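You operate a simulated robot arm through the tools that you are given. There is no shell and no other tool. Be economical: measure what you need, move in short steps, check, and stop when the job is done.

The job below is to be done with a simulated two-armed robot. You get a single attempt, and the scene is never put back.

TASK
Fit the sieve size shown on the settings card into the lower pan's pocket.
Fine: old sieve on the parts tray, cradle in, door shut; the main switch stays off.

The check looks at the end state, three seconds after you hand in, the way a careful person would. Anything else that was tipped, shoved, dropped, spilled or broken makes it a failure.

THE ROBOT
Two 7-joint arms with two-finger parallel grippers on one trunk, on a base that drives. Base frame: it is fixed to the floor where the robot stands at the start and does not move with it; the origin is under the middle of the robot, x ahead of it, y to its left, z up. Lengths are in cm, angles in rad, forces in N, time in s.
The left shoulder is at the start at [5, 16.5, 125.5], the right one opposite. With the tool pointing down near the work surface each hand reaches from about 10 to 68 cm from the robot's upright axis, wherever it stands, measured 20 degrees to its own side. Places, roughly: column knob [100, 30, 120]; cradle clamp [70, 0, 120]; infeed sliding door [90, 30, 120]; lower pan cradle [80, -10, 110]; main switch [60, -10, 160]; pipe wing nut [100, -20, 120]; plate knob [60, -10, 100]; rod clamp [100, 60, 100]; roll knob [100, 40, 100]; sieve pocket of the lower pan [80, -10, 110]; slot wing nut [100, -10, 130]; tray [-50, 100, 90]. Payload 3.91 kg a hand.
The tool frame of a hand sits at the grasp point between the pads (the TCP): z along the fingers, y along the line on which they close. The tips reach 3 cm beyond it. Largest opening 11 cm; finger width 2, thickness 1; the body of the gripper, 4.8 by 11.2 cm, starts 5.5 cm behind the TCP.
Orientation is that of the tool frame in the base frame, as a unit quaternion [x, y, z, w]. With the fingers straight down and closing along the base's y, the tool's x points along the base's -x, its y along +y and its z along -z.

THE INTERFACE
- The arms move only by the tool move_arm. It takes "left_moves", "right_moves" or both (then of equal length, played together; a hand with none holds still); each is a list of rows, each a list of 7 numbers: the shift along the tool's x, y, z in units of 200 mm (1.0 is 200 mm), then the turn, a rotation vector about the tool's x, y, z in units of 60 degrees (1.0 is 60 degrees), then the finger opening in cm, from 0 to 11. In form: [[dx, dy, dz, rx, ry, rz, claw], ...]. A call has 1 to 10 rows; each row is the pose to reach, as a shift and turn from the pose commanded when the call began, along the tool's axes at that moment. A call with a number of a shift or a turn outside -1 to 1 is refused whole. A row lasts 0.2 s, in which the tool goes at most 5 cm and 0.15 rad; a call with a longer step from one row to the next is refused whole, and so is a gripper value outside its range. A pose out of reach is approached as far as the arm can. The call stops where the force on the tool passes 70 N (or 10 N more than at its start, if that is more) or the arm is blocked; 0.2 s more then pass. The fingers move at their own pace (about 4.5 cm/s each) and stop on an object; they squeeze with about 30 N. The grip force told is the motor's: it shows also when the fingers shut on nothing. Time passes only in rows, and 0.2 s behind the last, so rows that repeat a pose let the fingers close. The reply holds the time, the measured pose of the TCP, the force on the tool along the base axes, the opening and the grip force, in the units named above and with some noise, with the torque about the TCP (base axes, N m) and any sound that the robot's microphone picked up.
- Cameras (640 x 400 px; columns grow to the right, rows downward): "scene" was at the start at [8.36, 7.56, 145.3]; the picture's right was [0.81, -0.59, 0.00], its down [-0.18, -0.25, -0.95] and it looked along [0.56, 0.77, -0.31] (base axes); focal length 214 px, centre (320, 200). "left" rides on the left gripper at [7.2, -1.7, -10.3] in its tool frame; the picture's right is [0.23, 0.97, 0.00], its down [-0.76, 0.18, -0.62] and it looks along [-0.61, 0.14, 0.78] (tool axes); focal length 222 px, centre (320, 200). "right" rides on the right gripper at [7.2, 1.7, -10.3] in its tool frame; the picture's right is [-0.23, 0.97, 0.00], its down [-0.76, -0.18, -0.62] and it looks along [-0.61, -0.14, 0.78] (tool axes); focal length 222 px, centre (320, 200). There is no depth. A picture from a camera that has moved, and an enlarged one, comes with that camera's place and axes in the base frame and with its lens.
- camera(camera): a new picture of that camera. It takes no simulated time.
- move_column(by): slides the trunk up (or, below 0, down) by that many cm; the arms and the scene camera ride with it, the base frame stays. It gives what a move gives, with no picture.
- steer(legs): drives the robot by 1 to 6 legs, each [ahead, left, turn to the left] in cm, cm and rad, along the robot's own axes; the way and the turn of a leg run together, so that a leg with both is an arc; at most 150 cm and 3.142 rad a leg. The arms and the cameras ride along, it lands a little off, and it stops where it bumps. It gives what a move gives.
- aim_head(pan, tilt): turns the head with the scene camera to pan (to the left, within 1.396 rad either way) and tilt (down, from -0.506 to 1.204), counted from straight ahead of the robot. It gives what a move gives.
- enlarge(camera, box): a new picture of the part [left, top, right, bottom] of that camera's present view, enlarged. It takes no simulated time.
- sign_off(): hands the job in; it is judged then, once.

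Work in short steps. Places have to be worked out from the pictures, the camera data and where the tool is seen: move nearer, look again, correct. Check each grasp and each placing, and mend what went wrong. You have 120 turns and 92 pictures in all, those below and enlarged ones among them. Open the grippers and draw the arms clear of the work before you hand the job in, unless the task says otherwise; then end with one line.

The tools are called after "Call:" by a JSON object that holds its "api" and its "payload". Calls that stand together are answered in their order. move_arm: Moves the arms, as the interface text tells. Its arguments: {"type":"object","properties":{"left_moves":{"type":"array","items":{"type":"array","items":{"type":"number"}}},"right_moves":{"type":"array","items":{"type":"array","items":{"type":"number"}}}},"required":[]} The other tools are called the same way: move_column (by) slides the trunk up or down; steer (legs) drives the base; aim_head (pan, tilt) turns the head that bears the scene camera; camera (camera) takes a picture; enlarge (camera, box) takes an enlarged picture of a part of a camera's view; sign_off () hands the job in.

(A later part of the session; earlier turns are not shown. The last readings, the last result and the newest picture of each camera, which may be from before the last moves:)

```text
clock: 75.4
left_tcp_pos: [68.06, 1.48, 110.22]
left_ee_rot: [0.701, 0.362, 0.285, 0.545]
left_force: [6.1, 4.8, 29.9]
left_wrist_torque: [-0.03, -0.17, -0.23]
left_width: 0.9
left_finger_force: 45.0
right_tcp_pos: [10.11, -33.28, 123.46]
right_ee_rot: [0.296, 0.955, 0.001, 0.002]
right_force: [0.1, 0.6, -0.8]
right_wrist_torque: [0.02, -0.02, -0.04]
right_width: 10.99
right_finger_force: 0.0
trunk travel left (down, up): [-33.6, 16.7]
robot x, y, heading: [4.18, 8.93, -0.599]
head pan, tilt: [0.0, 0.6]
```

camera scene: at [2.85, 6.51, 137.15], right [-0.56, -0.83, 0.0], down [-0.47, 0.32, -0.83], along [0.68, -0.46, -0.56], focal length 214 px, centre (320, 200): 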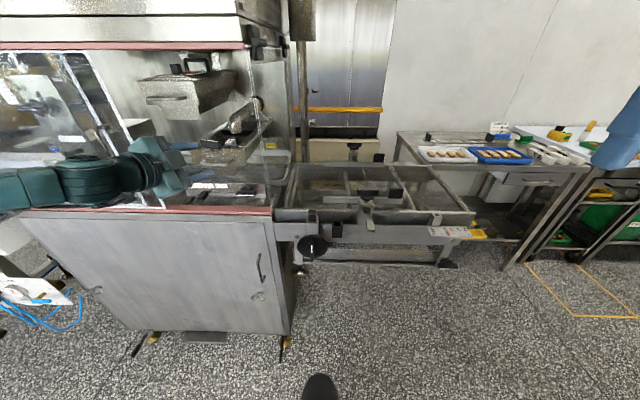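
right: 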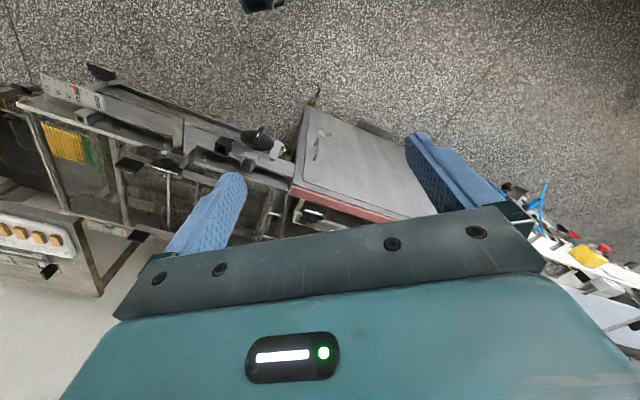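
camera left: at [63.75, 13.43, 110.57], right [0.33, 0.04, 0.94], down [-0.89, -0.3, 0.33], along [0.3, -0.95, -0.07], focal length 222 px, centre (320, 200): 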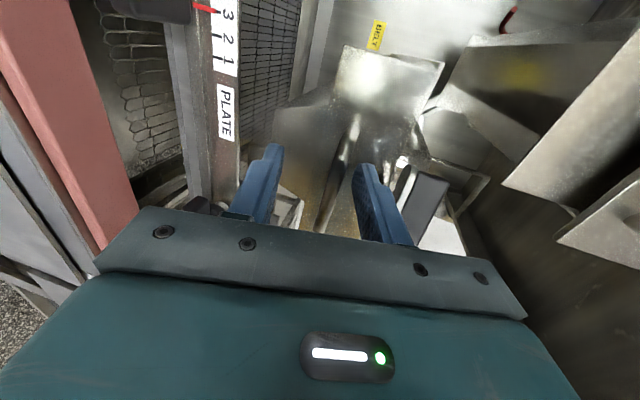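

Bar gripped (0.9 cm). I relax the vertical load by raising 0.7 cm, then pull back 3 cm.

Call:
{"api": "move_column", "payload": {"by": 0.8}}

Call:
{"api": "steer", "payload": {"legs": [[-3, 0, 0]]}}

Call:
{"api": "enlarge", "payload": {"camera": "scene", "box": [170, 90, 310, 210]}}

```text
clock: 76.0
left_tcp_pos: [68.12, 1.56, 110.31]
left_ee_rot: [0.704, 0.365, 0.282, 0.54]
left_force: [1.8, 2.3, 13.3]
left_wrist_torque: [0.51, -0.44, 1.07]
left_width: 0.88
left_finger_force: 45.1
right_tcp_pos: [10.33, -33.25, 124.21]
right_ee_rot: [0.295, 0.955, 0.001, 0.002]
right_force: [0.3, 0.1, 0.1]
right_wrist_torque: [0.03, -0.01, 0.02]
right_width: 11.01
right_finger_force: 0.1
trunk travel left (down, up): [-34.4, 15.9]
robot x, y, heading: [4.15, 8.4, -0.598]
head pan, tilt: [0.0, 0.6]
```

```text
clock: 76.8
left_tcp_pos: [65.77, 3.17, 110.32]
left_ee_rot: [0.704, 0.365, 0.281, 0.54]
left_force: [4.8, 4.9, 9.1]
left_wrist_torque: [0.29, -0.31, -0.19]
left_width: 0.87
left_finger_force: 45.6
right_tcp_pos: [7.86, -31.55, 124.1]
right_ee_rot: [0.296, 0.955, 0.0, 0.002]
right_force: [-0.3, -0.4, -1.1]
right_wrist_torque: [-0.03, 0.0, -0.04]
right_width: 10.98
right_finger_force: 0.1
trunk travel left (down, up): [-34.4, 15.9]
robot x, y, heading: [1.46, 10.31, -0.602]
head pan, tilt: [0.0, 0.6]
```

```text
3.33 times, centred on (240, 150) of scene
camera zoom: at [11.06, 3.94, 129.55], right [-0.56, -0.83, 0.0], down [-0.47, 0.32, -0.83], along [0.68, -0.47, -0.56], focal length 715 px, centre (587, 367)
```

zoom: 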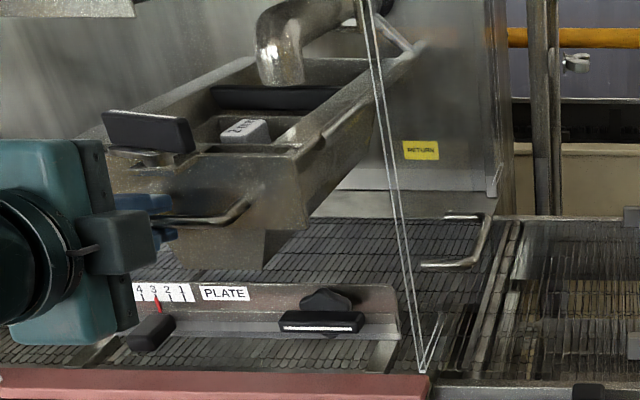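

It slides with little force. I pull further 6 cm, twice, watching the force.

Call:
{"api": "steer", "payload": {"legs": [[-6, 0, 0]]}}

Call:
{"api": "steer", "payload": {"legs": [[-4, 0, 0]]}}

Call:
{"api": "camera", "payload": {"camera": "scene"}}

```text
clock: 77.8
left_tcp_pos: [61.02, 6.65, 110.27]
left_ee_rot: [0.703, 0.366, 0.283, 0.54]
left_force: [6.6, 8.8, 5.0]
left_wrist_torque: [0.32, -0.28, -0.55]
left_width: 0.87
left_finger_force: 45.3
right_tcp_pos: [3.08, -28.1, 124.21]
right_ee_rot: [0.296, 0.955, 0.001, 0.002]
right_force: [0.7, -0.6, 0.2]
right_wrist_torque: [0.03, -0.04, 0.01]
right_width: 11.0
right_finger_force: 0.1
trunk travel left (down, up): [-34.4, 15.9]
robot x, y, heading: [-3.17, 14.14, -0.598]
head pan, tilt: [0.0, 0.6]
```

```text
clock: 78.7
left_tcp_pos: [57.84, 8.87, 110.28]
left_ee_rot: [0.704, 0.366, 0.283, 0.539]
left_force: [4.8, 5.1, 0.2]
left_wrist_torque: [0.34, -0.27, -0.52]
left_width: 0.88
left_finger_force: 45.3
right_tcp_pos: [-0.16, -25.96, 124.16]
right_ee_rot: [0.295, 0.956, 0.001, 0.001]
right_force: [-0.4, -0.2, 0.2]
right_wrist_torque: [0.0, 0.04, 0.0]
right_width: 11.0
right_finger_force: 0.1
trunk travel left (down, up): [-34.4, 15.9]
robot x, y, heading: [-6.75, 15.98, -0.599]
head pan, tilt: [0.0, 0.6]
```

```text
32 pictures are left
camera scene: at [3.12, 9.46, 129.55], right [-0.56, -0.83, 0.0], down [-0.47, 0.32, -0.83], along [0.68, -0.47, -0.56], focal length 214 px, centre (320, 200)
```

scene: 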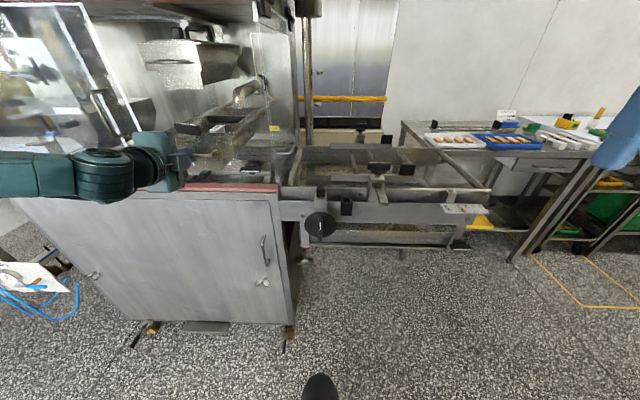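

The cradle has come out about 12 cm. I pull another 5 cm.

Call:
{"api": "steer", "payload": {"legs": [[-5, 0, 0]]}}

Call:
{"api": "enlarge", "payload": {"camera": "scene", "box": [130, 60, 300, 200]}}

```text
clock: 79.6
left_tcp_pos: [53.95, 11.72, 110.3]
left_ee_rot: [0.702, 0.368, 0.284, 0.539]
left_force: [6.0, 8.6, 0.9]
left_wrist_torque: [0.33, -0.29, -0.54]
left_width: 0.87
left_finger_force: 45.1
right_tcp_pos: [-4.1, -23.31, 124.09]
right_ee_rot: [0.295, 0.955, 0.0, 0.001]
right_force: [-0.3, 0.0, -0.6]
right_wrist_torque: [0.0, 0.01, 0.01]
right_width: 11.02
right_finger_force: 0.0
trunk travel left (down, up): [-34.4, 15.9]
robot x, y, heading: [-10.57, 18.82, -0.599]
head pan, tilt: [0.0, 0.6]
```

```text
2.86 times, centred on (215, 130) of scene
camera zoom: at [-0.87, 12.24, 129.55], right [-0.56, -0.83, 0.0], down [-0.47, 0.32, -0.83], along [0.68, -0.47, -0.56], focal length 613 px, centre (620, 400)
```

zoom: 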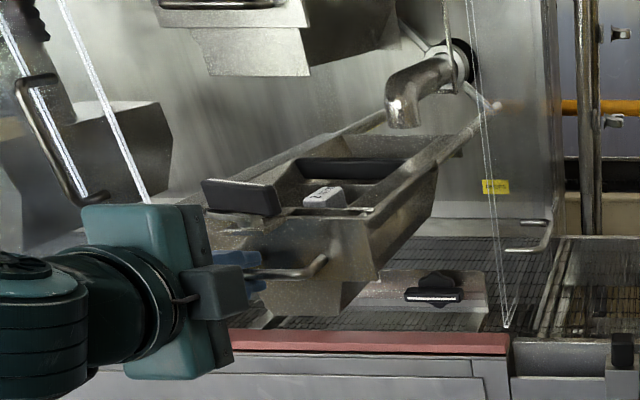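

The pan is out about 17 cm, its sieve clear of the pipe and the front plane. I release the bar and back straight off.

Call:
{"api": "move_arm", "payload": {"left_moves": [[0, 0, 0, 0, 0, 0, 3], [0, 0, 0, 0, 0, 0, 5], [0, 0, 0, 0, 0, 0, 5]]}}

Call:
{"api": "steer", "payload": {"legs": [[-6, 0, 0]]}}

Call:
{"api": "move_arm", "payload": {"left_moves": [[0, 0, -0.2, 0, 0, 0, 5], [0.05, 0, -0.4, 0, 0, 0, 5], [0.2, 0, -0.5, 0, 0, 0, 5], [0.4, 0, -0.5, 0, 0, 0, 5], [0.5, 0.1, -0.5, 0, 0, 0, 5]]}}

```text
clock: 80.4
left_tcp_pos: [53.88, 11.71, 110.09]
left_ee_rot: [0.704, 0.369, 0.283, 0.537]
left_force: [-3.1, 1.1, -9.7]
left_wrist_torque: [0.08, -0.08, -0.06]
left_width: 4.45
left_finger_force: 0.0
right_tcp_pos: [-4.01, -23.3, 124.03]
right_ee_rot: [0.295, 0.955, 0.001, 0.001]
right_force: [-0.9, -0.7, -0.6]
right_wrist_torque: [0.02, -0.02, 0.01]
right_width: 10.98
right_finger_force: 0.0
trunk travel left (down, up): [-34.4, 15.9]
robot x, y, heading: [-10.77, 18.54, -0.598]
head pan, tilt: [0.0, 0.6]
```

```text
clock: 81.4
left_tcp_pos: [48.81, 15.15, 110.46]
left_ee_rot: [0.701, 0.368, 0.284, 0.54]
left_force: [-0.1, 0.1, -0.4]
left_wrist_torque: [0.02, 0.01, -0.02]
left_width: 5.0
left_finger_force: 0.0
right_tcp_pos: [-9.1, -19.85, 124.15]
right_ee_rot: [0.296, 0.955, 0.001, 0.002]
right_force: [-0.2, 0.6, 0.4]
right_wrist_torque: [0.04, -0.04, 0.01]
right_width: 11.02
right_finger_force: 0.0
trunk travel left (down, up): [-34.4, 15.9]
robot x, y, heading: [-15.56, 21.95, -0.597]
head pan, tilt: [0.0, 0.6]
```

```text
clock: 82.6
left_tcp_pos: [46.83, 28.61, 114.85]
left_ee_rot: [0.702, 0.367, 0.285, 0.539]
left_force: [-0.2, -0.2, 0.3]
left_wrist_torque: [0.0, 0.0, 0.02]
left_width: 5.01
left_finger_force: 0.1
right_tcp_pos: [-9.2, -20.01, 124.13]
right_ee_rot: [0.296, 0.955, 0.002, 0.002]
right_force: [0.2, -0.2, 0.3]
right_wrist_torque: [0.01, 0.01, 0.01]
right_width: 11.01
right_finger_force: 0.0
trunk travel left (down, up): [-34.4, 15.9]
robot x, y, heading: [-15.79, 22.07, -0.595]
head pan, tilt: [0.0, 0.6]
```

I raise the trunk 12 cm and look at the pulled-out pan from above.

Call:
{"api": "move_column", "payload": {"by": 12}}

Call:
{"api": "enlarge", "payload": {"camera": "scene", "box": [140, 100, 280, 220]}}

```text
clock: 84.1
left_tcp_pos: [46.75, 28.47, 126.67]
left_ee_rot: [0.703, 0.368, 0.285, 0.538]
left_force: [0.5, 0.0, 0.5]
left_wrist_torque: [-0.01, 0.0, 0.01]
left_width: 5.02
left_finger_force: 0.1
right_tcp_pos: [-9.08, -20.01, 136.11]
right_ee_rot: [0.296, 0.955, 0.001, 0.002]
right_force: [-0.2, -0.2, 0.8]
right_wrist_torque: [0.0, 0.01, 0.02]
right_width: 11.02
right_finger_force: 0.0
trunk travel left (down, up): [-46.4, 3.9]
robot x, y, heading: [-15.82, 22.07, -0.603]
head pan, tilt: [0.0, 0.6]
```

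```text
3.33 times, centred on (210, 160) of scene
camera zoom: at [-5.88, 15.5, 141.54], right [-0.56, -0.83, 0.0], down [-0.47, 0.32, -0.83], along [0.68, -0.47, -0.56], focal length 715 px, centre (687, 333)
```

zoom: 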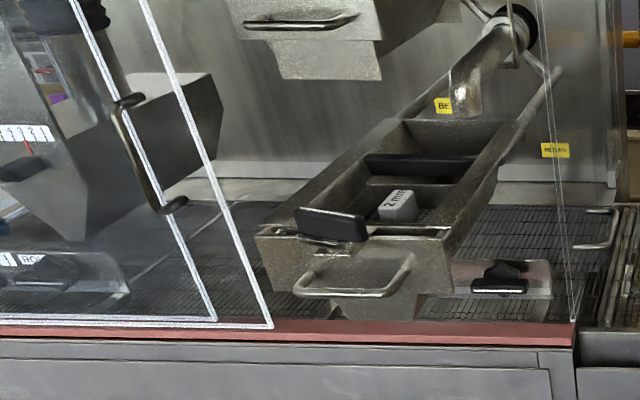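

Knob of the old sieve is near (60.5,2.6,114). I'll use the left hand pointing mostly down, so I roll it back and pitch it down while it is clear.

Call:
{"api": "move_arm", "payload": {"left_moves": [[0, 0, 0, 0, 0, -0.14, 5], [0, 0, 0, 0, 0, -0.28, 5], [0, 0, 0, 0, 0, -0.42, 5], [0, 0, 0, 0, 0, -0.56, 5], [0, 0, 0, 0, 0, -0.7, 5], [0, 0, 0, 0, 0, -0.84, 5], [0, 0, 0, 0, 0, -0.98, 5]]}}

Call:
{"api": "move_arm", "payload": {"left_moves": [[0, 0, 0, 0, 0, -0.14, 5], [0, 0, 0, 0, 0, -0.28, 5], [0, 0, 0, 0, 0, -0.42, 5], [0, 0, 0, 0, 0, -0.52, 5]]}}

Call:
{"api": "move_arm", "payload": {"left_moves": [[0, 0, 0, 0, 0.14, 0, 5], [0, 0, 0, 0, 0.28, 0, 5], [0, 0, 0, 0, 0.42, 0, 5], [0, 0, 0, 0, 0.56, 0, 5], [0, 0, 0, 0, 0.7, 0, 5], [0, 0, 0, 0, 0.84, 0, 5], [0, 0, 0, 0, 0.95, 0, 5]]}}

```text
clock: 85.7
left_tcp_pos: [46.91, 28.65, 126.84]
left_ee_rot: [0.43, 0.666, -0.017, 0.609]
left_force: [0.0, 0.2, -0.4]
left_wrist_torque: [0.03, 0.01, -0.01]
left_width: 5.04
left_finger_force: 0.1
right_tcp_pos: [-9.0, -19.96, 136.15]
right_ee_rot: [0.295, 0.955, 0.001, 0.002]
right_force: [0.2, -0.9, -0.4]
right_wrist_torque: [0.02, 0.03, -0.02]
right_width: 11.03
right_finger_force: 0.0
trunk travel left (down, up): [-46.4, 3.9]
robot x, y, heading: [-15.78, 22.04, -0.598]
head pan, tilt: [0.0, 0.6]
```

```text
clock: 86.7
left_tcp_pos: [46.83, 28.54, 126.7]
left_ee_rot: [0.236, 0.757, -0.181, 0.582]
left_force: [0.4, -0.3, 0.1]
left_wrist_torque: [-0.02, -0.02, -0.02]
left_width: 5.03
left_finger_force: 0.1
right_tcp_pos: [-9.01, -19.92, 136.1]
right_ee_rot: [0.297, 0.955, 0.001, 0.002]
right_force: [0.7, -1.4, 0.2]
right_wrist_torque: [0.0, 0.04, 0.0]
right_width: 10.99
right_finger_force: 0.1
trunk travel left (down, up): [-46.4, 3.9]
robot x, y, heading: [-15.53, 21.66, -0.593]
head pan, tilt: [0.0, 0.6]
```

```text
clock: 88.3
left_tcp_pos: [46.81, 28.4, 126.78]
left_ee_rot: [0.294, 0.943, -0.045, 0.15]
left_force: [-0.4, -0.4, 0.5]
left_wrist_torque: [-0.01, -0.01, 0.03]
left_width: 5.02
left_finger_force: 0.0
right_tcp_pos: [-9.14, -19.99, 136.0]
right_ee_rot: [0.296, 0.955, 0.002, 0.001]
right_force: [-0.2, 0.2, 0.0]
right_wrist_torque: [-0.01, 0.03, -0.04]
right_width: 10.98
right_finger_force: 0.1
trunk travel left (down, up): [-46.4, 3.9]
robot x, y, heading: [-15.63, 22.16, -0.6]
head pan, tilt: [0.0, 0.6]
```

Tool is now 18° from vertical. I swing the hand in front of its shoulder and drive so it hovers just before the sieve knob.

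Call:
{"api": "move_arm", "payload": {"left_moves": [[0, -0.22, 0, 0, 0, 0, 5], [0, -0.44, 0, 0, 0, 0, 5], [0, -0.66, 0, 0, 0, 0, 5], [0, -0.88, 0, 0, 0, 0, 5]]}}

Call:
{"api": "steer", "payload": {"legs": [[0, 4.5, 0], [21, 0, 0]]}}

Call:
{"api": "camera", "payload": {"camera": "left"}}

```text
clock: 89.3
left_tcp_pos: [36.62, 13.75, 126.51]
left_ee_rot: [0.294, 0.943, -0.045, 0.151]
left_force: [-0.2, -0.9, 0.0]
left_wrist_torque: [0.01, 0.0, 0.0]
left_width: 5.03
left_finger_force: 0.1
right_tcp_pos: [-9.1, -20.06, 136.15]
right_ee_rot: [0.295, 0.956, 0.002, 0.001]
right_force: [0.1, 0.4, -0.2]
right_wrist_torque: [-0.01, -0.02, -0.02]
right_width: 10.99
right_finger_force: 0.0
trunk travel left (down, up): [-46.4, 3.9]
robot x, y, heading: [-15.78, 22.13, -0.596]
head pan, tilt: [0.0, 0.6]
```

```text
clock: 91.6
left_tcp_pos: [57.08, 5.52, 126.57]
left_ee_rot: [0.294, 0.943, -0.045, 0.151]
left_force: [0.4, -1.0, -0.7]
left_wrist_torque: [0.0, 0.01, -0.01]
left_width: 5.0
left_finger_force: 0.2
right_tcp_pos: [11.41, -28.45, 136.14]
right_ee_rot: [0.295, 0.956, 0.001, 0.001]
right_force: [-0.4, -0.2, -0.3]
right_wrist_torque: [0.03, 0.0, -0.01]
right_width: 11.01
right_finger_force: 0.0
trunk travel left (down, up): [-46.4, 3.9]
robot x, y, heading: [4.51, 13.36, -0.598]
head pan, tilt: [0.0, 0.6]
```

```text
29 pictures are left
camera left: at [47.75, 9.89, 134.02], right [0.37, 0.92, -0.07], down [0.54, -0.16, 0.83], along [0.76, -0.35, -0.55], focal length 222 px, centre (320, 200)
```

left: 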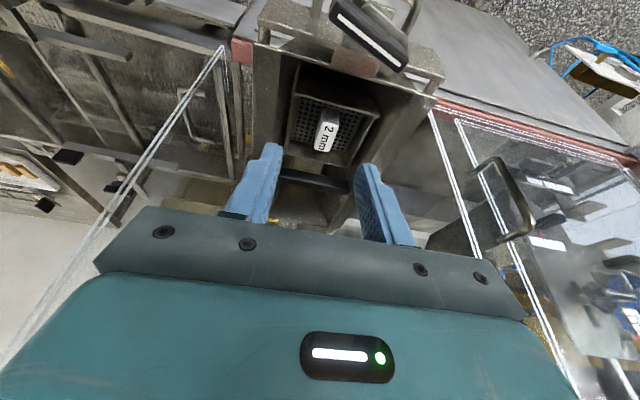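

Knob triangulates to (63.4,2.4,113.2). I move above it with a 3.6 cm opening and check.

Call:
{"api": "move_arm", "payload": {"left_moves": [[-0.1, 0.02, 0.03, 0, 0, 0, 3.6], [-0.22, 0.05, 0.1, 0, 0, 0, 3.6], [-0.21, 0.05, 0.3, 0, 0, 0, 3.6], [-0.195, 0.05, 0.5, 0, 0, 0, 3.6]]}}

Call:
{"api": "camera", "payload": {"camera": "left"}}

```text
clock: 92.6
left_tcp_pos: [63.42, 2.41, 117.88]
left_ee_rot: [0.294, 0.943, -0.046, 0.151]
left_force: [0.2, -0.4, -0.8]
left_wrist_torque: [0.01, -0.02, -0.01]
left_width: 3.6
left_finger_force: 0.1
right_tcp_pos: [11.31, -28.37, 136.02]
right_ee_rot: [0.295, 0.955, 0.0, 0.001]
right_force: [0.3, 0.2, -0.2]
right_wrist_torque: [0.0, -0.01, -0.03]
right_width: 11.01
right_finger_force: 0.1
trunk travel left (down, up): [-46.4, 3.9]
robot x, y, heading: [5.01, 13.55, -0.596]
head pan, tilt: [0.0, 0.6]
```

```text
28 pictures are left
camera left: at [54.13, 6.85, 125.59], right [0.37, 0.92, -0.07], down [0.54, -0.16, 0.83], along [0.76, -0.35, -0.55], focal length 222 px, centre (320, 200)
```

left: 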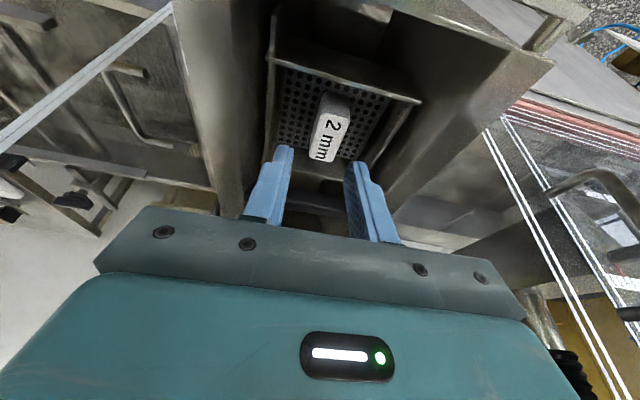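

Knob now at about (63.8,2.75). I descend with a small lateral correction.

Call:
{"api": "move_arm", "payload": {"left_moves": [[0.02, 0.028, 0.06, 0, 0, 0, 3.6], [0.05, 0.028, 0.12, 0, 0, 0, 3.6], [0.065, 0.028, 0.17, 0, 0, 0, 3.6], [0.075, 0.028, 0.195, 0, 0, 0, 3.6]]}}

Call:
{"api": "camera", "payload": {"camera": "left"}}

```text
clock: 93.6
left_tcp_pos: [63.36, 3.13, 114.08]
left_ee_rot: [0.294, 0.943, -0.046, 0.151]
left_force: [1.1, -0.9, -0.2]
left_wrist_torque: [-0.01, 0.02, 0.01]
left_width: 3.58
left_finger_force: 0.0
right_tcp_pos: [11.27, -28.36, 136.2]
right_ee_rot: [0.295, 0.955, 0.001, 0.001]
right_force: [0.8, 0.9, 0.4]
right_wrist_torque: [0.02, 0.0, 0.04]
right_width: 11.01
right_finger_force: 0.1
trunk travel left (down, up): [-46.4, 3.9]
robot x, y, heading: [4.76, 13.8, -0.592]
head pan, tilt: [0.0, 0.6]
```

```text
27 pictures are left
camera left: at [53.99, 7.38, 121.64], right [0.37, 0.92, -0.07], down [0.53, -0.16, 0.83], along [0.76, -0.35, -0.55], focal length 222 px, centre (320, 200)
```

left: 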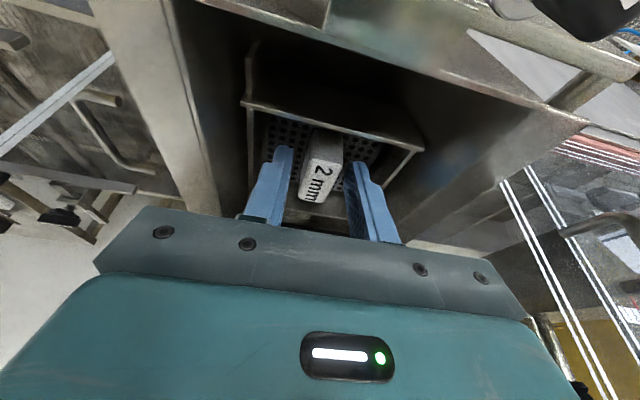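

The knob is between the fingers. I descend 0.9 cm more and close.

Call:
{"api": "move_arm", "payload": {"left_moves": [[0.007, 0, 0.022, 0, 0, 0, 3.6], [0.014, 0, 0.043, 0, 0, 0, 3.6]]}}

Call:
{"api": "move_arm", "payload": {"left_moves": [[0, 0, 0, 0, 0, 0, 1], [0, 0, 0, 0, 0, 0, 0.5], [0, 0, 0, 0, 0, 0, 0.5]]}}

```text
clock: 94.2
left_tcp_pos: [63.36, 3.2, 113.24]
left_ee_rot: [0.292, 0.943, -0.044, 0.151]
left_force: [-0.5, 0.7, -0.3]
left_wrist_torque: [0.01, -0.02, 0.0]
left_width: 3.63
left_finger_force: 0.1
right_tcp_pos: [11.28, -28.37, 136.11]
right_ee_rot: [0.295, 0.955, 0.001, 0.001]
right_force: [-0.4, -0.2, 0.3]
right_wrist_torque: [0.0, -0.04, 0.02]
right_width: 11.01
right_finger_force: 0.0
trunk travel left (down, up): [-46.4, 3.9]
robot x, y, heading: [4.6, 13.74, -0.601]
head pan, tilt: [0.0, 0.6]
```

```text
clock: 95.0
left_tcp_pos: [63.4, 3.03, 113.2]
left_ee_rot: [0.293, 0.943, -0.045, 0.152]
left_force: [-0.3, -0.7, 1.0]
left_wrist_torque: [-0.08, 0.0, -0.02]
left_width: 2.17
left_finger_force: 29.6
right_tcp_pos: [11.38, -28.29, 135.99]
right_ee_rot: [0.295, 0.956, 0.001, 0.002]
right_force: [0.7, -0.5, 0.0]
right_wrist_torque: [0.0, 0.02, 0.02]
right_width: 10.98
right_finger_force: 0.1
trunk travel left (down, up): [-46.4, 3.9]
robot x, y, heading: [4.88, 13.96, -0.6]
head pan, tilt: [0.0, 0.6]
```

Knob gripped at 2.17 cm; the pocket pose for TCP is (63.4,3.0,113.2). I lift 7 cm straight up and look.

Call:
{"api": "move_arm", "payload": {"left_moves": [[-0.015, 0, -0.048, 0, 0, 0, 0.5], [-0.046, 0, -0.143, 0, 0, 0, 0.5], [-0.077, 0, -0.24, 0, 0, 0, 0.5], [-0.108, 0, -0.333, 0, 0, 0, 0.5]]}}

Call:
{"api": "camera", "payload": {"camera": "left"}}

```text
clock: 96.0
left_tcp_pos: [63.54, 3.03, 120.21]
left_ee_rot: [0.293, 0.943, -0.045, 0.152]
left_force: [0.7, 0.4, -0.9]
left_wrist_torque: [0.0, 0.02, 0.0]
left_width: 2.16
left_finger_force: 29.8
right_tcp_pos: [11.34, -28.3, 136.08]
right_ee_rot: [0.295, 0.956, 0.002, 0.001]
right_force: [0.3, -0.1, -0.5]
right_wrist_torque: [0.05, 0.0, 0.0]
right_width: 10.99
right_finger_force: 0.2
trunk travel left (down, up): [-46.4, 3.9]
robot x, y, heading: [4.51, 13.82, -0.6]
head pan, tilt: [0.0, 0.6]
```

```text
26 pictures are left
camera left: at [54.22, 7.38, 127.7], right [0.37, 0.93, -0.07], down [0.54, -0.16, 0.83], along [0.76, -0.35, -0.55], focal length 222 px, centre (320, 200)
```

left: 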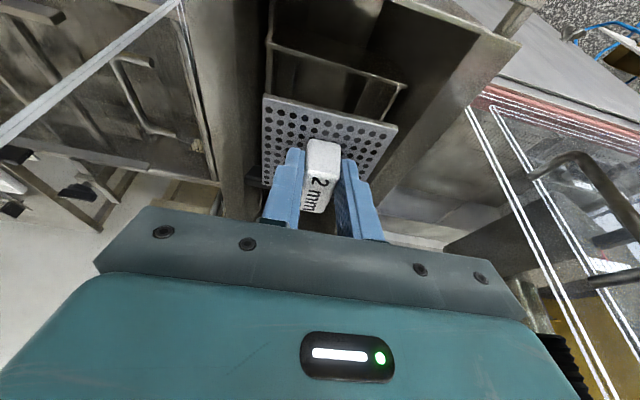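

The old sieve is out. I raise further to clear the lever, then back away.

Call:
{"api": "move_arm", "payload": {"left_moves": [[-0.03, 0, -0.1, 0, 0, 0, 0.5], [-0.062, 0, -0.19, 0, 0, 0, 0.5]]}}

Call:
{"api": "steer", "payload": {"legs": [[-25, 0, 0]]}}

Call:
{"api": "move_arm", "payload": {"left_moves": [[0.2, 0, -0.05, 0, 0, 0, 0.5], [0.4, 0, -0.1, 0, 0, 0, 0.5], [0.6, 0, -0.15, 0, 0, 0, 0.5]]}}

```text
clock: 96.6
left_tcp_pos: [63.39, 2.89, 124.16]
left_ee_rot: [0.293, 0.943, -0.045, 0.151]
left_force: [0.5, -0.7, -1.1]
left_wrist_torque: [0.01, -0.01, 0.01]
left_width: 2.15
left_finger_force: 29.5
right_tcp_pos: [11.19, -28.31, 136.11]
right_ee_rot: [0.295, 0.956, 0.001, 0.002]
right_force: [0.8, -0.1, -0.1]
right_wrist_torque: [-0.01, 0.0, 0.0]
right_width: 11.01
right_finger_force: 0.0
trunk travel left (down, up): [-46.4, 3.9]
robot x, y, heading: [4.37, 13.81, -0.598]
head pan, tilt: [0.0, 0.6]
```

```text
clock: 98.5
left_tcp_pos: [42.4, 17.1, 124.13]
left_ee_rot: [0.293, 0.943, -0.046, 0.152]
left_force: [-0.3, 0.0, -1.0]
left_wrist_torque: [0.02, 0.02, 0.03]
left_width: 2.18
left_finger_force: 29.6
right_tcp_pos: [-9.76, -14.09, 136.16]
right_ee_rot: [0.294, 0.956, 0.002, 0.002]
right_force: [-0.7, 0.4, 0.5]
right_wrist_torque: [-0.01, -0.02, 0.02]
right_width: 11.02
right_finger_force: 0.0
trunk travel left (down, up): [-46.4, 3.9]
robot x, y, heading: [-16.52, 28.05, -0.601]
head pan, tilt: [0.0, 0.6]
```

```text
clock: 99.3
left_tcp_pos: [32.43, 23.95, 123.15]
left_ee_rot: [0.294, 0.943, -0.045, 0.151]
left_force: [0.7, 0.0, -1.3]
left_wrist_torque: [0.01, -0.01, 0.01]
left_width: 2.16
left_finger_force: 30.0
right_tcp_pos: [-9.84, -13.97, 136.03]
right_ee_rot: [0.294, 0.956, 0.0, 0.002]
right_force: [0.5, 0.1, 0.9]
right_wrist_torque: [0.0, -0.01, -0.01]
right_width: 11.03
right_finger_force: 0.1
trunk travel left (down, up): [-46.4, 3.9]
robot x, y, heading: [-16.24, 28.23, -0.599]
head pan, tilt: [0.0, 0.6]
```

Working it out, sill and machine are parallel; in room axes the tray centre lies about 60 cm behind and 35 cm left. I drive left along the aisle and turn around to face the sill.

Call:
{"api": "steer", "payload": {"legs": [[7, 57, 0], [0, 0, 3.141]]}}

Call:
{"api": "aim_head", "payload": {"pan": 0.35, "tilt": 0.65}}

Call:
{"api": "camera", "payload": {"camera": "scene"}}

```text
clock: 112.2
left_tcp_pos: [-26.9, 73.71, 123.18]
left_ee_rot: [0.95, -0.271, -0.152, -0.042]
left_force: [0.2, -0.8, -1.7]
left_wrist_torque: [0.01, 0.01, 0.01]
left_width: 2.15
left_finger_force: 29.5
right_tcp_pos: [13.48, 113.76, 136.16]
right_ee_rot: [0.962, -0.273, -0.001, 0.001]
right_force: [0.0, 0.2, 0.7]
right_wrist_torque: [0.0, -0.01, 0.01]
right_width: 10.99
right_finger_force: 0.0
trunk travel left (down, up): [-46.4, 3.9]
robot x, y, heading: [22.03, 72.03, 2.59]
head pan, tilt: [0.0, 0.6]
```

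```text
clock: 113.1
left_tcp_pos: [-26.88, 73.67, 123.11]
left_ee_rot: [0.949, -0.271, -0.153, -0.041]
left_force: [-0.6, -1.0, -1.3]
left_wrist_torque: [0.0, 0.03, -0.01]
left_width: 2.15
left_finger_force: 30.4
right_tcp_pos: [13.46, 113.69, 136.12]
right_ee_rot: [0.962, -0.272, -0.001, 0.001]
right_force: [0.2, 1.0, 1.2]
right_wrist_torque: [-0.02, -0.01, -0.01]
right_width: 11.0
right_finger_force: 0.1
trunk travel left (down, up): [-46.4, 3.9]
robot x, y, heading: [22.15, 71.9, 2.591]
head pan, tilt: [0.351, 0.649]
```

```text
25 pictures are left
camera scene: at [10.9, 75.25, 141.12], right [0.2, 0.98, 0.0], down [0.59, -0.12, -0.8], along [-0.78, 0.16, -0.6], focal length 214 px, centre (320, 200)
```

scene: 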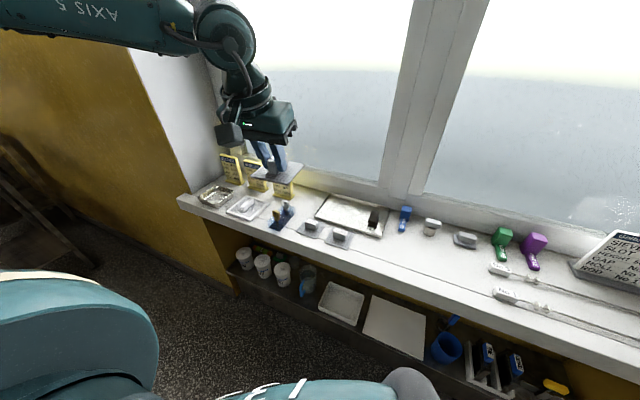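

The sieve is held level in view. I zoom on the tray and the sieves to localise them.

Call:
{"api": "enlarge", "payload": {"camera": "scene", "box": [270, 180, 420, 270]}}

```text
4.27 times, centred on (345, 225) of scene
camera zoom: at [10.9, 75.25, 141.12], right [0.2, 0.98, 0.0], down [0.59, -0.12, -0.8], along [-0.78, 0.16, -0.6], focal length 915 px, centre (213, 93)
```

zoom: 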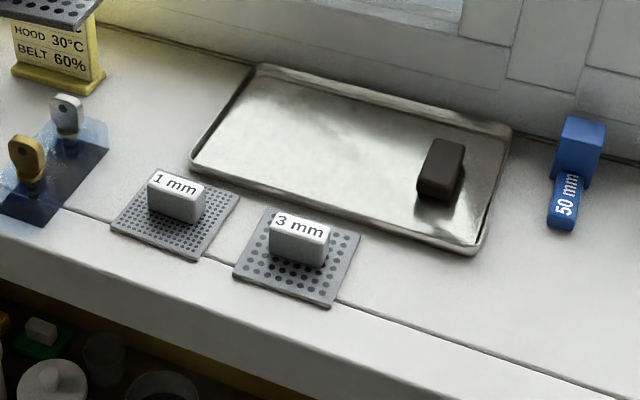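

Place target on the tray is about (-47.5,95.6); the 1 mm sieve knob is at about (-40.5,83). I drive closer so the left hand comes over the tray's free part.

Call:
{"api": "steer", "payload": {"legs": [[14, -8, 0]]}}

Call:
{"api": "move_arm", "payload": {"left_moves": [[-0.2, 0, 0.065, 0, 0, 0, 0.5], [-0.4, 0, 0.13, 0, 0, 0, 0.5], [-0.6, 0, 0.2, 0, 0, 0, 0.5], [-0.72, 0, 0.3, 0, 0, 0, 0.5]]}}

```text
clock: 114.5
left_tcp_pos: [-34.7, 87.8, 123.12]
left_ee_rot: [0.95, -0.269, -0.152, -0.042]
left_force: [-0.4, 0.6, -1.5]
left_wrist_torque: [-0.05, 0.0, 0.02]
left_width: 2.14
left_finger_force: 30.0
right_tcp_pos: [5.65, 127.87, 136.04]
right_ee_rot: [0.962, -0.272, -0.001, 0.002]
right_force: [0.2, -1.4, 0.4]
right_wrist_torque: [-0.07, 0.02, -0.02]
right_width: 11.02
right_finger_force: 0.0
trunk travel left (down, up): [-46.4, 3.9]
robot x, y, heading: [14.39, 85.91, 2.593]
head pan, tilt: [0.351, 0.649]
```

```text
clock: 115.5
left_tcp_pos: [-47.91, 95.98, 121.87]
left_ee_rot: [0.95, -0.27, -0.152, -0.041]
left_force: [-1.1, 0.5, -1.2]
left_wrist_torque: [-0.01, -0.03, -0.01]
left_width: 2.16
left_finger_force: 30.2
right_tcp_pos: [5.59, 127.76, 136.06]
right_ee_rot: [0.962, -0.272, -0.001, 0.001]
right_force: [0.2, 1.0, 0.1]
right_wrist_torque: [0.03, -0.01, 0.05]
right_width: 11.01
right_finger_force: 0.1
trunk travel left (down, up): [-46.4, 3.9]
robot x, y, heading: [14.45, 85.65, 2.591]
head pan, tilt: [0.351, 0.649]
```

Over the tray. I lower with the trunk 23 cm and check by the wrist camera.

Call:
{"api": "move_column", "payload": {"by": -23}}

Call:
{"api": "camera", "payload": {"camera": "left"}}

```text
clock: 117.9
left_tcp_pos: [-47.89, 95.97, 98.8]
left_ee_rot: [0.95, -0.27, -0.154, -0.042]
left_force: [0.0, -0.8, -0.9]
left_wrist_torque: [0.01, 0.0, 0.01]
left_width: 2.14
left_finger_force: 30.7
right_tcp_pos: [5.73, 127.64, 113.06]
right_ee_rot: [0.963, -0.271, -0.001, 0.001]
right_force: [0.9, -0.7, -0.1]
right_wrist_torque: [0.0, 0.03, 0.01]
right_width: 10.98
right_finger_force: 0.1
trunk travel left (down, up): [-23.4, 26.9]
robot x, y, heading: [14.69, 86.16, 2.598]
head pan, tilt: [0.351, 0.649]
```

```text
23 pictures are left
camera left: at [-38.46, 92.21, 106.46], right [-0.33, -0.94, -0.07], down [-0.54, 0.13, 0.83], along [-0.77, 0.31, -0.55], focal length 222 px, centre (320, 200)
```

left: 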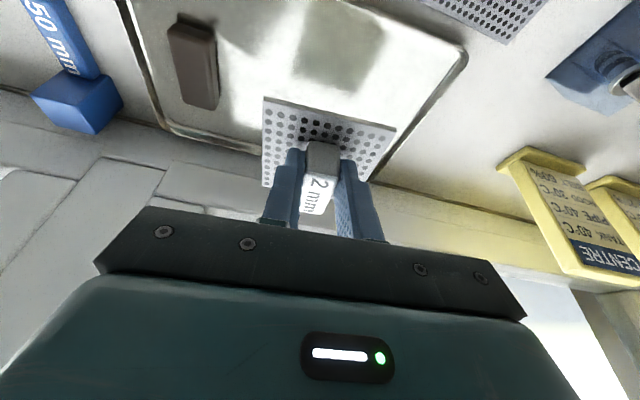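

The sieve hangs a little far back; I shift 1.5 cm toward the robot while descending slowly.

Call:
{"api": "move_arm", "payload": {"left_moves": [[0.07, 0, 0.08, 0, 0, 0, 0.5], [0.133, 0, 0.167, 0, 0, 0, 0.5], [0.141, 0, 0.19, 0, 0, 0, 0.5], [0.149, 0, 0.214, 0, 0, 0, 0.5]]}}

Call:
{"api": "move_arm", "payload": {"left_moves": [[0.006, 0, 0.019, 0, 0, 0, 0.5], [0.012, 0, 0.038, 0, 0, 0, 0.5]]}}

Call:
{"api": "camera", "payload": {"camera": "left"}}

```text
clock: 118.9
left_tcp_pos: [-46.7, 95.25, 93.64]
left_ee_rot: [0.95, -0.27, -0.152, -0.042]
left_force: [-0.7, -0.2, -1.4]
left_wrist_torque: [0.0, -0.06, 0.01]
left_width: 2.15
left_finger_force: 29.9
right_tcp_pos: [5.6, 127.95, 113.15]
right_ee_rot: [0.963, -0.271, -0.001, 0.002]
right_force: [0.2, -0.2, 0.5]
right_wrist_torque: [0.02, -0.04, -0.01]
right_width: 10.99
right_finger_force: 0.0
trunk travel left (down, up): [-23.4, 26.9]
robot x, y, heading: [14.11, 86.09, 2.591]
head pan, tilt: [0.351, 0.649]
```

```text
clock: 119.5
left_tcp_pos: [-46.67, 95.19, 92.97]
left_ee_rot: [0.95, -0.271, -0.152, -0.042]
left_force: [-0.1, -0.3, -1.6]
left_wrist_torque: [-0.01, 0.0, -0.04]
left_width: 2.14
left_finger_force: 29.8
right_tcp_pos: [5.64, 127.66, 113.15]
right_ee_rot: [0.962, -0.272, -0.001, 0.002]
right_force: [-0.4, 0.5, 0.2]
right_wrist_torque: [0.0, 0.02, -0.01]
right_width: 10.99
right_finger_force: 0.1
trunk travel left (down, up): [-23.4, 26.9]
robot x, y, heading: [14.45, 86.04, 2.593]
head pan, tilt: [0.351, 0.649]
```

```text
22 pictures are left
camera left: at [-37.18, 91.45, 100.52], right [-0.33, -0.94, -0.07], down [-0.54, 0.13, 0.83], along [-0.77, 0.31, -0.55], focal length 222 px, centre (320, 200)
```

left: 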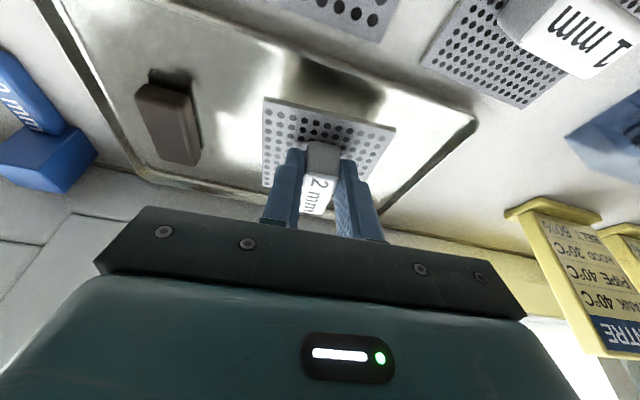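

Still a small gap (reflection visible). I go down in 0.4 cm steps watching the force.

Call:
{"api": "move_arm", "payload": {"left_moves": [[0.006, 0, 0.019, 0, 0, 0, 0.5], [0.012, 0, 0.038, 0, 0, 0, 0.5]]}}

Call:
{"api": "move_arm", "payload": {"left_moves": [[0.006, 0, 0.019, 0, 0, 0, 0.5], [0.012, 0, 0.038, 0, 0, 0, 0.5]]}}

```text
clock: 120.1
left_tcp_pos: [-46.72, 95.32, 92.2]
left_ee_rot: [0.95, -0.271, -0.151, -0.041]
left_force: [0.2, -0.5, -0.9]
left_wrist_torque: [0.0, -0.01, -0.01]
left_width: 2.14
left_finger_force: 29.6
right_tcp_pos: [5.64, 127.8, 113.09]
right_ee_rot: [0.963, -0.271, -0.001, 0.001]
right_force: [-0.2, 0.3, -0.2]
right_wrist_torque: [0.0, 0.0, 0.01]
right_width: 10.98
right_finger_force: 0.0
trunk travel left (down, up): [-23.4, 26.9]
robot x, y, heading: [14.4, 85.83, 2.593]
head pan, tilt: [0.351, 0.649]
```

```text
clock: 120.7
left_tcp_pos: [-46.68, 95.23, 91.38]
left_ee_rot: [0.95, -0.271, -0.153, -0.041]
left_force: [0.3, -1.0, 0.2]
left_wrist_torque: [0.01, -0.02, -0.01]
left_width: 2.12
left_finger_force: 30.2
right_tcp_pos: [5.71, 127.69, 113.06]
right_ee_rot: [0.962, -0.272, -0.002, 0.002]
right_force: [0.0, 0.1, -0.2]
right_wrist_torque: [0.0, 0.02, -0.01]
right_width: 11.0
right_finger_force: 0.0
trunk travel left (down, up): [-23.4, 26.9]
robot x, y, heading: [14.45, 86.18, 2.594]
head pan, tilt: [0.351, 0.649]
```

No clear contact yet; continue down gently.

Call:
{"api": "move_arm", "payload": {"left_moves": [[0.006, 0, 0.019, 0, 0, 0, 0.5], [0.009, 0, 0.029, 0, 0, 0, 0.5]]}}

Call:
{"api": "camera", "payload": {"camera": "left"}}

```text
clock: 121.3
left_tcp_pos: [-46.65, 95.14, 90.82]
left_ee_rot: [0.95, -0.27, -0.153, -0.041]
left_force: [-0.1, 0.1, -1.0]
left_wrist_torque: [-0.02, -0.06, 0.0]
left_width: 2.13
left_finger_force: 29.8
right_tcp_pos: [5.62, 127.71, 113.18]
right_ee_rot: [0.962, -0.272, -0.001, 0.001]
right_force: [0.7, -0.1, -0.5]
right_wrist_torque: [0.0, -0.02, 0.01]
right_width: 10.98
right_finger_force: 0.0
trunk travel left (down, up): [-23.4, 26.9]
robot x, y, heading: [14.33, 86.47, 2.594]
head pan, tilt: [0.351, 0.649]
```

```text
21 pictures are left
camera left: at [-37.26, 91.39, 98.41], right [-0.33, -0.94, -0.07], down [-0.54, 0.13, 0.83], along [-0.77, 0.31, -0.55], focal length 222 px, centre (320, 200)
```

left: 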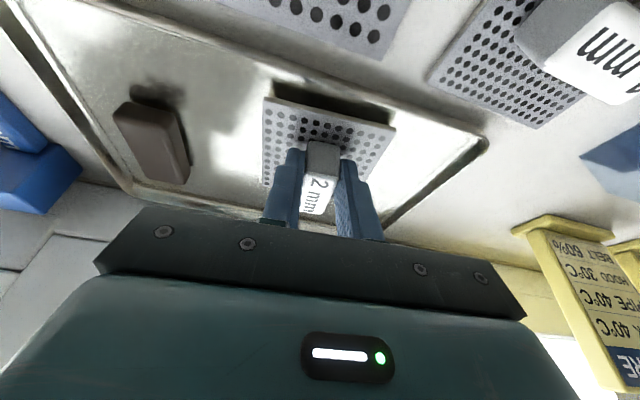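

The gap is under a centimetre. Two more small steps.

Call:
{"api": "move_arm", "payload": {"left_moves": [[0.005, 0, 0.016, 0, 0, 0, 0.5], [0.008, 0, 0.025, 0, 0, 0, 0.5]]}}

Call:
{"api": "move_arm", "payload": {"left_moves": [[0.004, 0, 0.012, 0, 0, 0, 0.5], [0.006, 0, 0.02, 0, 0, 0, 0.5]]}}

```text
clock: 121.9
left_tcp_pos: [-46.71, 95.31, 90.47]
left_ee_rot: [0.95, -0.27, -0.153, -0.042]
left_force: [-0.6, -0.8, 2.6]
left_wrist_torque: [0.09, -0.12, 0.03]
left_width: 2.14
left_finger_force: 30.7
right_tcp_pos: [5.64, 127.7, 113.09]
right_ee_rot: [0.962, -0.272, -0.001, 0.002]
right_force: [-0.3, -0.3, 1.6]
right_wrist_torque: [0.01, -0.02, -0.03]
right_width: 11.0
right_finger_force: 0.0
trunk travel left (down, up): [-23.4, 26.9]
robot x, y, heading: [14.12, 85.8, 2.594]
head pan, tilt: [0.351, 0.649]
```

```text
clock: 122.5
left_tcp_pos: [-46.85, 95.27, 90.46]
left_ee_rot: [0.949, -0.27, -0.157, -0.043]
left_force: [-0.4, -0.4, 23.0]
left_wrist_torque: [-0.15, -0.32, -0.02]
left_width: 2.16
left_finger_force: 29.9
right_tcp_pos: [5.87, 127.81, 113.15]
right_ee_rot: [0.962, -0.271, -0.002, 0.001]
right_force: [-0.4, 0.0, 0.7]
right_wrist_torque: [-0.01, -0.03, -0.01]
right_width: 10.99
right_finger_force: 0.1
trunk travel left (down, up): [-23.4, 26.9]
robot x, y, heading: [14.21, 86.29, 2.595]
head pan, tilt: [0.351, 0.649]
```

Contact (23 N). I ease up slightly, open, and lift straight up.

Call:
{"api": "move_arm", "payload": {"left_moves": [[-0.004, 0, -0.014, 0, 0, 0, 2], [-0.004, 0, -0.014, 0, 0, 0, 4], [-0.004, 0, -0.014, 0, 0, 0, 4], [-0.004, 0, -0.014, 0, 0, 0, 4]]}}

Call:
{"api": "move_arm", "payload": {"left_moves": [[-0.031, 0, -0.095, 0, 0, 0, 4], [-0.077, 0, -0.238, 0, 0, 0, 4], [-0.12, 0, -0.38, 0, 0, 0, 4]]}}

Call:
{"api": "move_column", "payload": {"by": 20}}

Call:
{"api": "aim_head", "payload": {"pan": 0.5, "tilt": 0.7}}

Call:
{"api": "camera", "payload": {"camera": "scene"}}

```text
clock: 123.5
left_tcp_pos: [-46.62, 95.11, 90.03]
left_ee_rot: [0.95, -0.271, -0.151, -0.041]
left_force: [-0.3, -0.3, 0.3]
left_wrist_torque: [-0.03, -0.01, 0.01]
left_width: 4.02
left_finger_force: 0.0
right_tcp_pos: [5.82, 127.81, 113.02]
right_ee_rot: [0.962, -0.272, -0.002, 0.001]
right_force: [1.0, 0.0, 0.3]
right_wrist_torque: [-0.01, 0.0, -0.02]
right_width: 11.01
right_finger_force: 0.0
trunk travel left (down, up): [-23.4, 26.9]
robot x, y, heading: [14.47, 86.0, 2.597]
head pan, tilt: [0.351, 0.649]
```

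```text
clock: 124.3
left_tcp_pos: [-46.78, 95.16, 98.15]
left_ee_rot: [0.95, -0.271, -0.152, -0.041]
left_force: [0.0, 0.4, -0.2]
left_wrist_torque: [-0.03, 0.0, -0.03]
left_width: 4.01
left_finger_force: 0.1
right_tcp_pos: [5.74, 127.75, 113.03]
right_ee_rot: [0.963, -0.271, -0.001, 0.001]
right_force: [0.9, 0.5, 0.3]
right_wrist_torque: [0.0, 0.0, 0.03]
right_width: 10.98
right_finger_force: 0.0
trunk travel left (down, up): [-23.4, 26.9]
robot x, y, heading: [14.14, 86.22, 2.592]
head pan, tilt: [0.351, 0.649]
```

```text
clock: 126.5
left_tcp_pos: [-46.89, 95.22, 118.3]
left_ee_rot: [0.95, -0.27, -0.152, -0.041]
left_force: [0.0, 0.3, 0.8]
left_wrist_torque: [0.0, 0.0, 0.0]
left_width: 4.0
left_finger_force: 0.0
right_tcp_pos: [5.61, 127.82, 133.09]
right_ee_rot: [0.963, -0.271, -0.001, 0.002]
right_force: [0.0, 0.1, 0.1]
right_wrist_torque: [0.02, 0.01, -0.03]
right_width: 10.97
right_finger_force: 0.0
trunk travel left (down, up): [-43.4, 6.9]
robot x, y, heading: [14.36, 85.8, 2.595]
head pan, tilt: [0.351, 0.649]
```

```text
clock: 127.2
left_tcp_pos: [-46.9, 95.12, 118.16]
left_ee_rot: [0.95, -0.27, -0.152, -0.042]
left_force: [-0.8, -0.3, 0.3]
left_wrist_torque: [-0.01, 0.0, 0.02]
left_width: 3.99
left_finger_force: 0.0
right_tcp_pos: [5.63, 127.85, 133.07]
right_ee_rot: [0.963, -0.271, -0.002, 0.001]
right_force: [0.2, -0.3, 0.4]
right_wrist_torque: [0.0, -0.02, -0.03]
right_width: 11.01
right_finger_force: 0.1
trunk travel left (down, up): [-43.4, 6.9]
robot x, y, heading: [14.53, 85.96, 2.593]
head pan, tilt: [0.499, 0.7]
```

```text
20 pictures are left
camera scene: at [3.22, 88.05, 137.69], right [0.05, 1.0, 0.0], down [0.64, -0.03, -0.77], along [-0.76, 0.04, -0.64], focal length 214 px, centre (320, 200)
```

scene: 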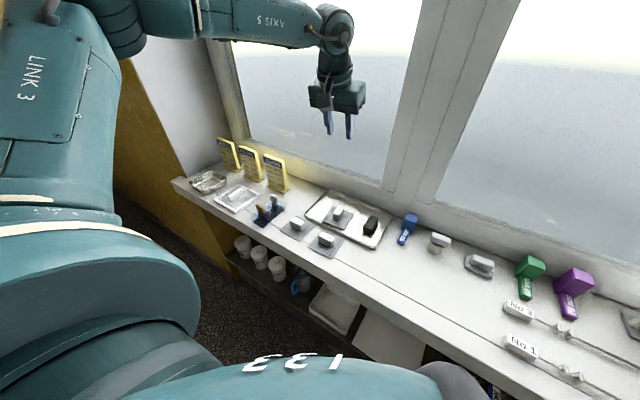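

The old sieve lies on the tray. The 1 mm knob's long axis runs along the sill, so the hand must yaw 90° about the vertical to grip it the same way it must sit in the pocket. I back off a little and try the yaw in the air.

Call:
{"api": "steer", "payload": {"legs": [[-10, 0, 0]]}}

Call:
{"api": "move_arm", "payload": {"left_moves": [[0, 0, 0, 0.043, 0, 0.133, 4], [0, 0, 0, 0.086, 0, 0.266, 4], [0, 0, 0, 0.13, 0, 0.4, 4], [0, 0, 0, 0.173, 0, 0.532, 4], [0, 0, 0, 0.216, 0, 0.665, 4], [0, 0, 0, 0.26, 0, 0.798, 4], [0, 0, 0, 0.302, 0, 0.93, 4]]}}

```text
clock: 128.3
left_tcp_pos: [-38.44, 90.22, 118.25]
left_ee_rot: [0.95, -0.271, -0.152, -0.042]
left_force: [0.1, -0.5, 0.0]
left_wrist_torque: [-0.02, 0.03, 0.01]
left_width: 4.02
left_finger_force: 0.0
right_tcp_pos: [14.17, 122.69, 133.07]
right_ee_rot: [0.962, -0.273, -0.002, 0.001]
right_force: [0.0, -1.0, 0.3]
right_wrist_torque: [0.01, 0.02, 0.01]
right_width: 10.98
right_finger_force: 0.0
trunk travel left (down, up): [-43.4, 6.9]
robot x, y, heading: [22.84, 81.45, 2.595]
head pan, tilt: [0.499, 0.7]
```

```text
clock: 129.9
left_tcp_pos: [-22.0, 93.4, 116.34]
left_ee_rot: [0.707, -0.69, -0.118, -0.101]
left_force: [0.2, 0.1, 0.3]
left_wrist_torque: [0.02, -0.02, 0.0]
left_width: 4.02
left_finger_force: 0.1
left hand out of reach, approached as far as the arm can: row 4, 5, 6, 7
right_tcp_pos: [14.2, 122.8, 133.15]
right_ee_rot: [0.962, -0.273, -0.001, 0.001]
right_force: [0.1, 0.3, -0.5]
right_wrist_torque: [0.01, 0.03, 0.0]
right_width: 11.01
right_finger_force: 0.1
trunk travel left (down, up): [-43.4, 6.9]
robot x, y, heading: [22.44, 81.39, 2.589]
head pan, tilt: [0.499, 0.7]
```

With yaw the reach is shorter, so I combine: 53° of hand yaw plus turning the robot 0.71 rad right, then drive so the hand comes above the 1 mm sieve.

Call:
{"api": "steer", "payload": {"legs": [[0, 0, -0.71], [-22, 47, 0]]}}

Call:
{"api": "camera", "payload": {"camera": "left"}}

```text
clock: 136.4
left_tcp_pos: [-40.32, 85.65, 116.25]
left_ee_rot: [-0.422, 0.893, 0.076, 0.136]
left_force: [0.5, -0.7, 0.4]
left_wrist_torque: [0.01, 0.01, -0.01]
left_width: 4.03
left_finger_force: 0.1
right_tcp_pos: [6.16, 83.97, 133.06]
right_ee_rot: [0.805, -0.593, -0.002, 0.001]
right_force: [0.4, -0.9, -0.3]
right_wrist_torque: [-0.04, 0.02, 0.0]
right_width: 10.99
right_finger_force: 0.0
trunk travel left (down, up): [-43.4, 6.9]
robot x, y, heading: [-14.56, 46.88, 1.876]
head pan, tilt: [0.499, 0.7]
```

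```text
19 pictures are left
camera left: at [-45.28, 76.76, 123.81], right [-0.89, 0.45, -0.05], down [0.21, 0.51, 0.83], along [0.4, 0.73, -0.56], focal length 222 px, centre (320, 200)
```

left: 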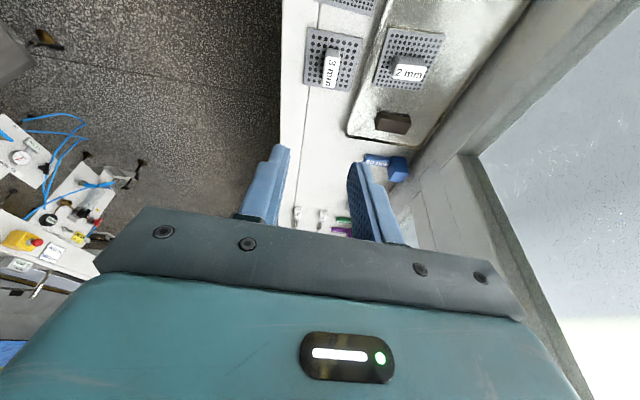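

The view is aligned with the sieves. I drive the remaining offset, lower 18 cm and look again.

Call:
{"api": "steer", "payload": {"legs": [[-1.4, 5.1, 0]]}}

Call:
{"api": "move_column", "payload": {"by": -18}}

Call:
{"api": "camera", "payload": {"camera": "left"}}

```text
clock: 137.5
left_tcp_pos: [-44.64, 82.95, 116.26]
left_ee_rot: [-0.422, 0.893, 0.077, 0.137]
left_force: [-0.2, -0.5, 1.4]
left_wrist_torque: [-0.01, 0.04, -0.01]
left_width: 4.02
left_finger_force: 0.1
right_tcp_pos: [1.94, 81.25, 133.09]
right_ee_rot: [0.806, -0.592, -0.001, 0.0]
right_force: [0.2, -0.3, 1.1]
right_wrist_torque: [0.0, -0.03, 0.01]
right_width: 11.04
right_finger_force: 0.0
trunk travel left (down, up): [-43.4, 6.9]
robot x, y, heading: [-19.39, 44.19, 1.876]
head pan, tilt: [0.499, 0.7]
```

```text
clock: 139.5
left_tcp_pos: [-44.6, 82.9, 98.23]
left_ee_rot: [-0.422, 0.893, 0.076, 0.136]
left_force: [0.1, -0.6, 0.3]
left_wrist_torque: [0.01, 0.02, 0.01]
left_width: 3.98
left_finger_force: 0.0
right_tcp_pos: [1.88, 81.08, 115.04]
right_ee_rot: [0.806, -0.593, -0.001, 0.001]
right_force: [0.5, -0.4, 0.5]
right_wrist_torque: [-0.01, -0.02, -0.02]
right_width: 11.01
right_finger_force: 0.1
trunk travel left (down, up): [-25.4, 24.9]
robot x, y, heading: [-18.67, 44.01, 1.873]
head pan, tilt: [0.499, 0.7]
```

```text
18 pictures are left
camera left: at [-49.62, 73.98, 105.82], right [-0.89, 0.45, -0.05], down [0.21, 0.51, 0.83], along [0.4, 0.73, -0.56], focal length 222 px, centre (320, 200)
```

left: 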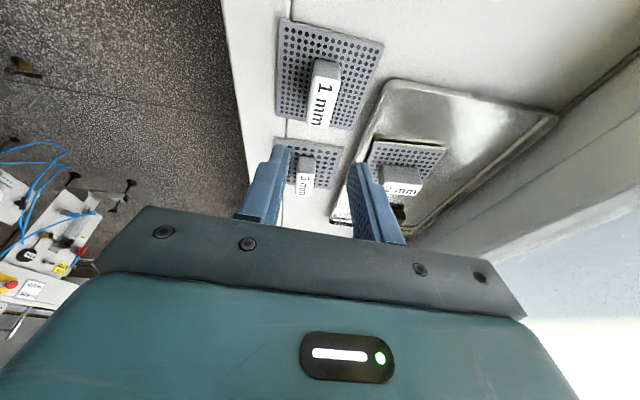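

Knob is at about (-44.5,82.5). I trim 0.6 cm with the base and lower 7 cm by the trunk.

Call:
{"api": "steer", "payload": {"legs": [[-0.6, 0.3, 0]]}}

Call:
{"api": "move_column", "payload": {"by": -6.5}}

Call:
{"api": "camera", "payload": {"camera": "left"}}

```text
clock: 140.2
left_tcp_pos: [-44.77, 82.1, 98.22]
left_ee_rot: [-0.421, 0.893, 0.077, 0.136]
left_force: [-0.1, 0.4, -0.1]
left_wrist_torque: [0.02, 0.0, 0.04]
left_width: 3.97
left_finger_force: 0.1
right_tcp_pos: [1.76, 80.45, 115.1]
right_ee_rot: [0.806, -0.593, -0.001, 0.001]
right_force: [-0.5, -0.4, 0.0]
right_wrist_torque: [-0.01, -0.01, -0.01]
right_width: 10.99
right_finger_force: 0.1
trunk travel left (down, up): [-25.4, 24.9]
robot x, y, heading: [-19.37, 43.54, 1.875]
head pan, tilt: [0.499, 0.7]
```

```text
clock: 141.3
left_tcp_pos: [-44.82, 82.26, 91.78]
left_ee_rot: [-0.423, 0.893, 0.076, 0.135]
left_force: [-0.2, 0.8, 0.4]
left_wrist_torque: [0.0, -0.01, 0.01]
left_width: 4.0
left_finger_force: 0.1
right_tcp_pos: [1.8, 80.52, 108.6]
right_ee_rot: [0.806, -0.593, -0.002, 0.001]
right_force: [0.5, 0.4, 0.3]
right_wrist_torque: [-0.02, -0.01, 0.01]
right_width: 11.01
right_finger_force: 0.1
trunk travel left (down, up): [-18.9, 31.4]
robot x, y, heading: [-18.85, 43.26, 1.875]
head pan, tilt: [0.499, 0.7]
```

```text
17 pictures are left
camera left: at [-49.74, 73.31, 99.32], right [-0.89, 0.45, -0.05], down [0.21, 0.51, 0.83], along [0.4, 0.73, -0.56], focal length 222 px, centre (320, 200)
```

left: 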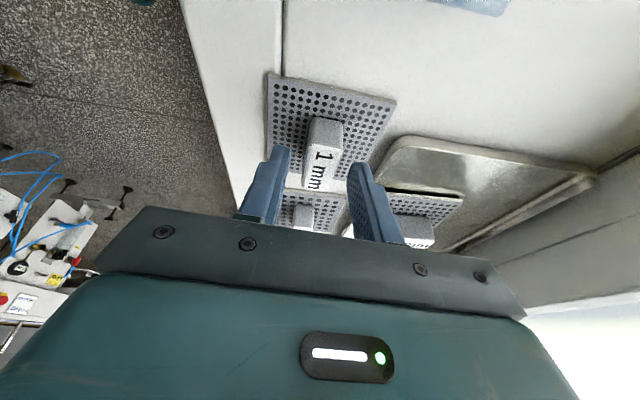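

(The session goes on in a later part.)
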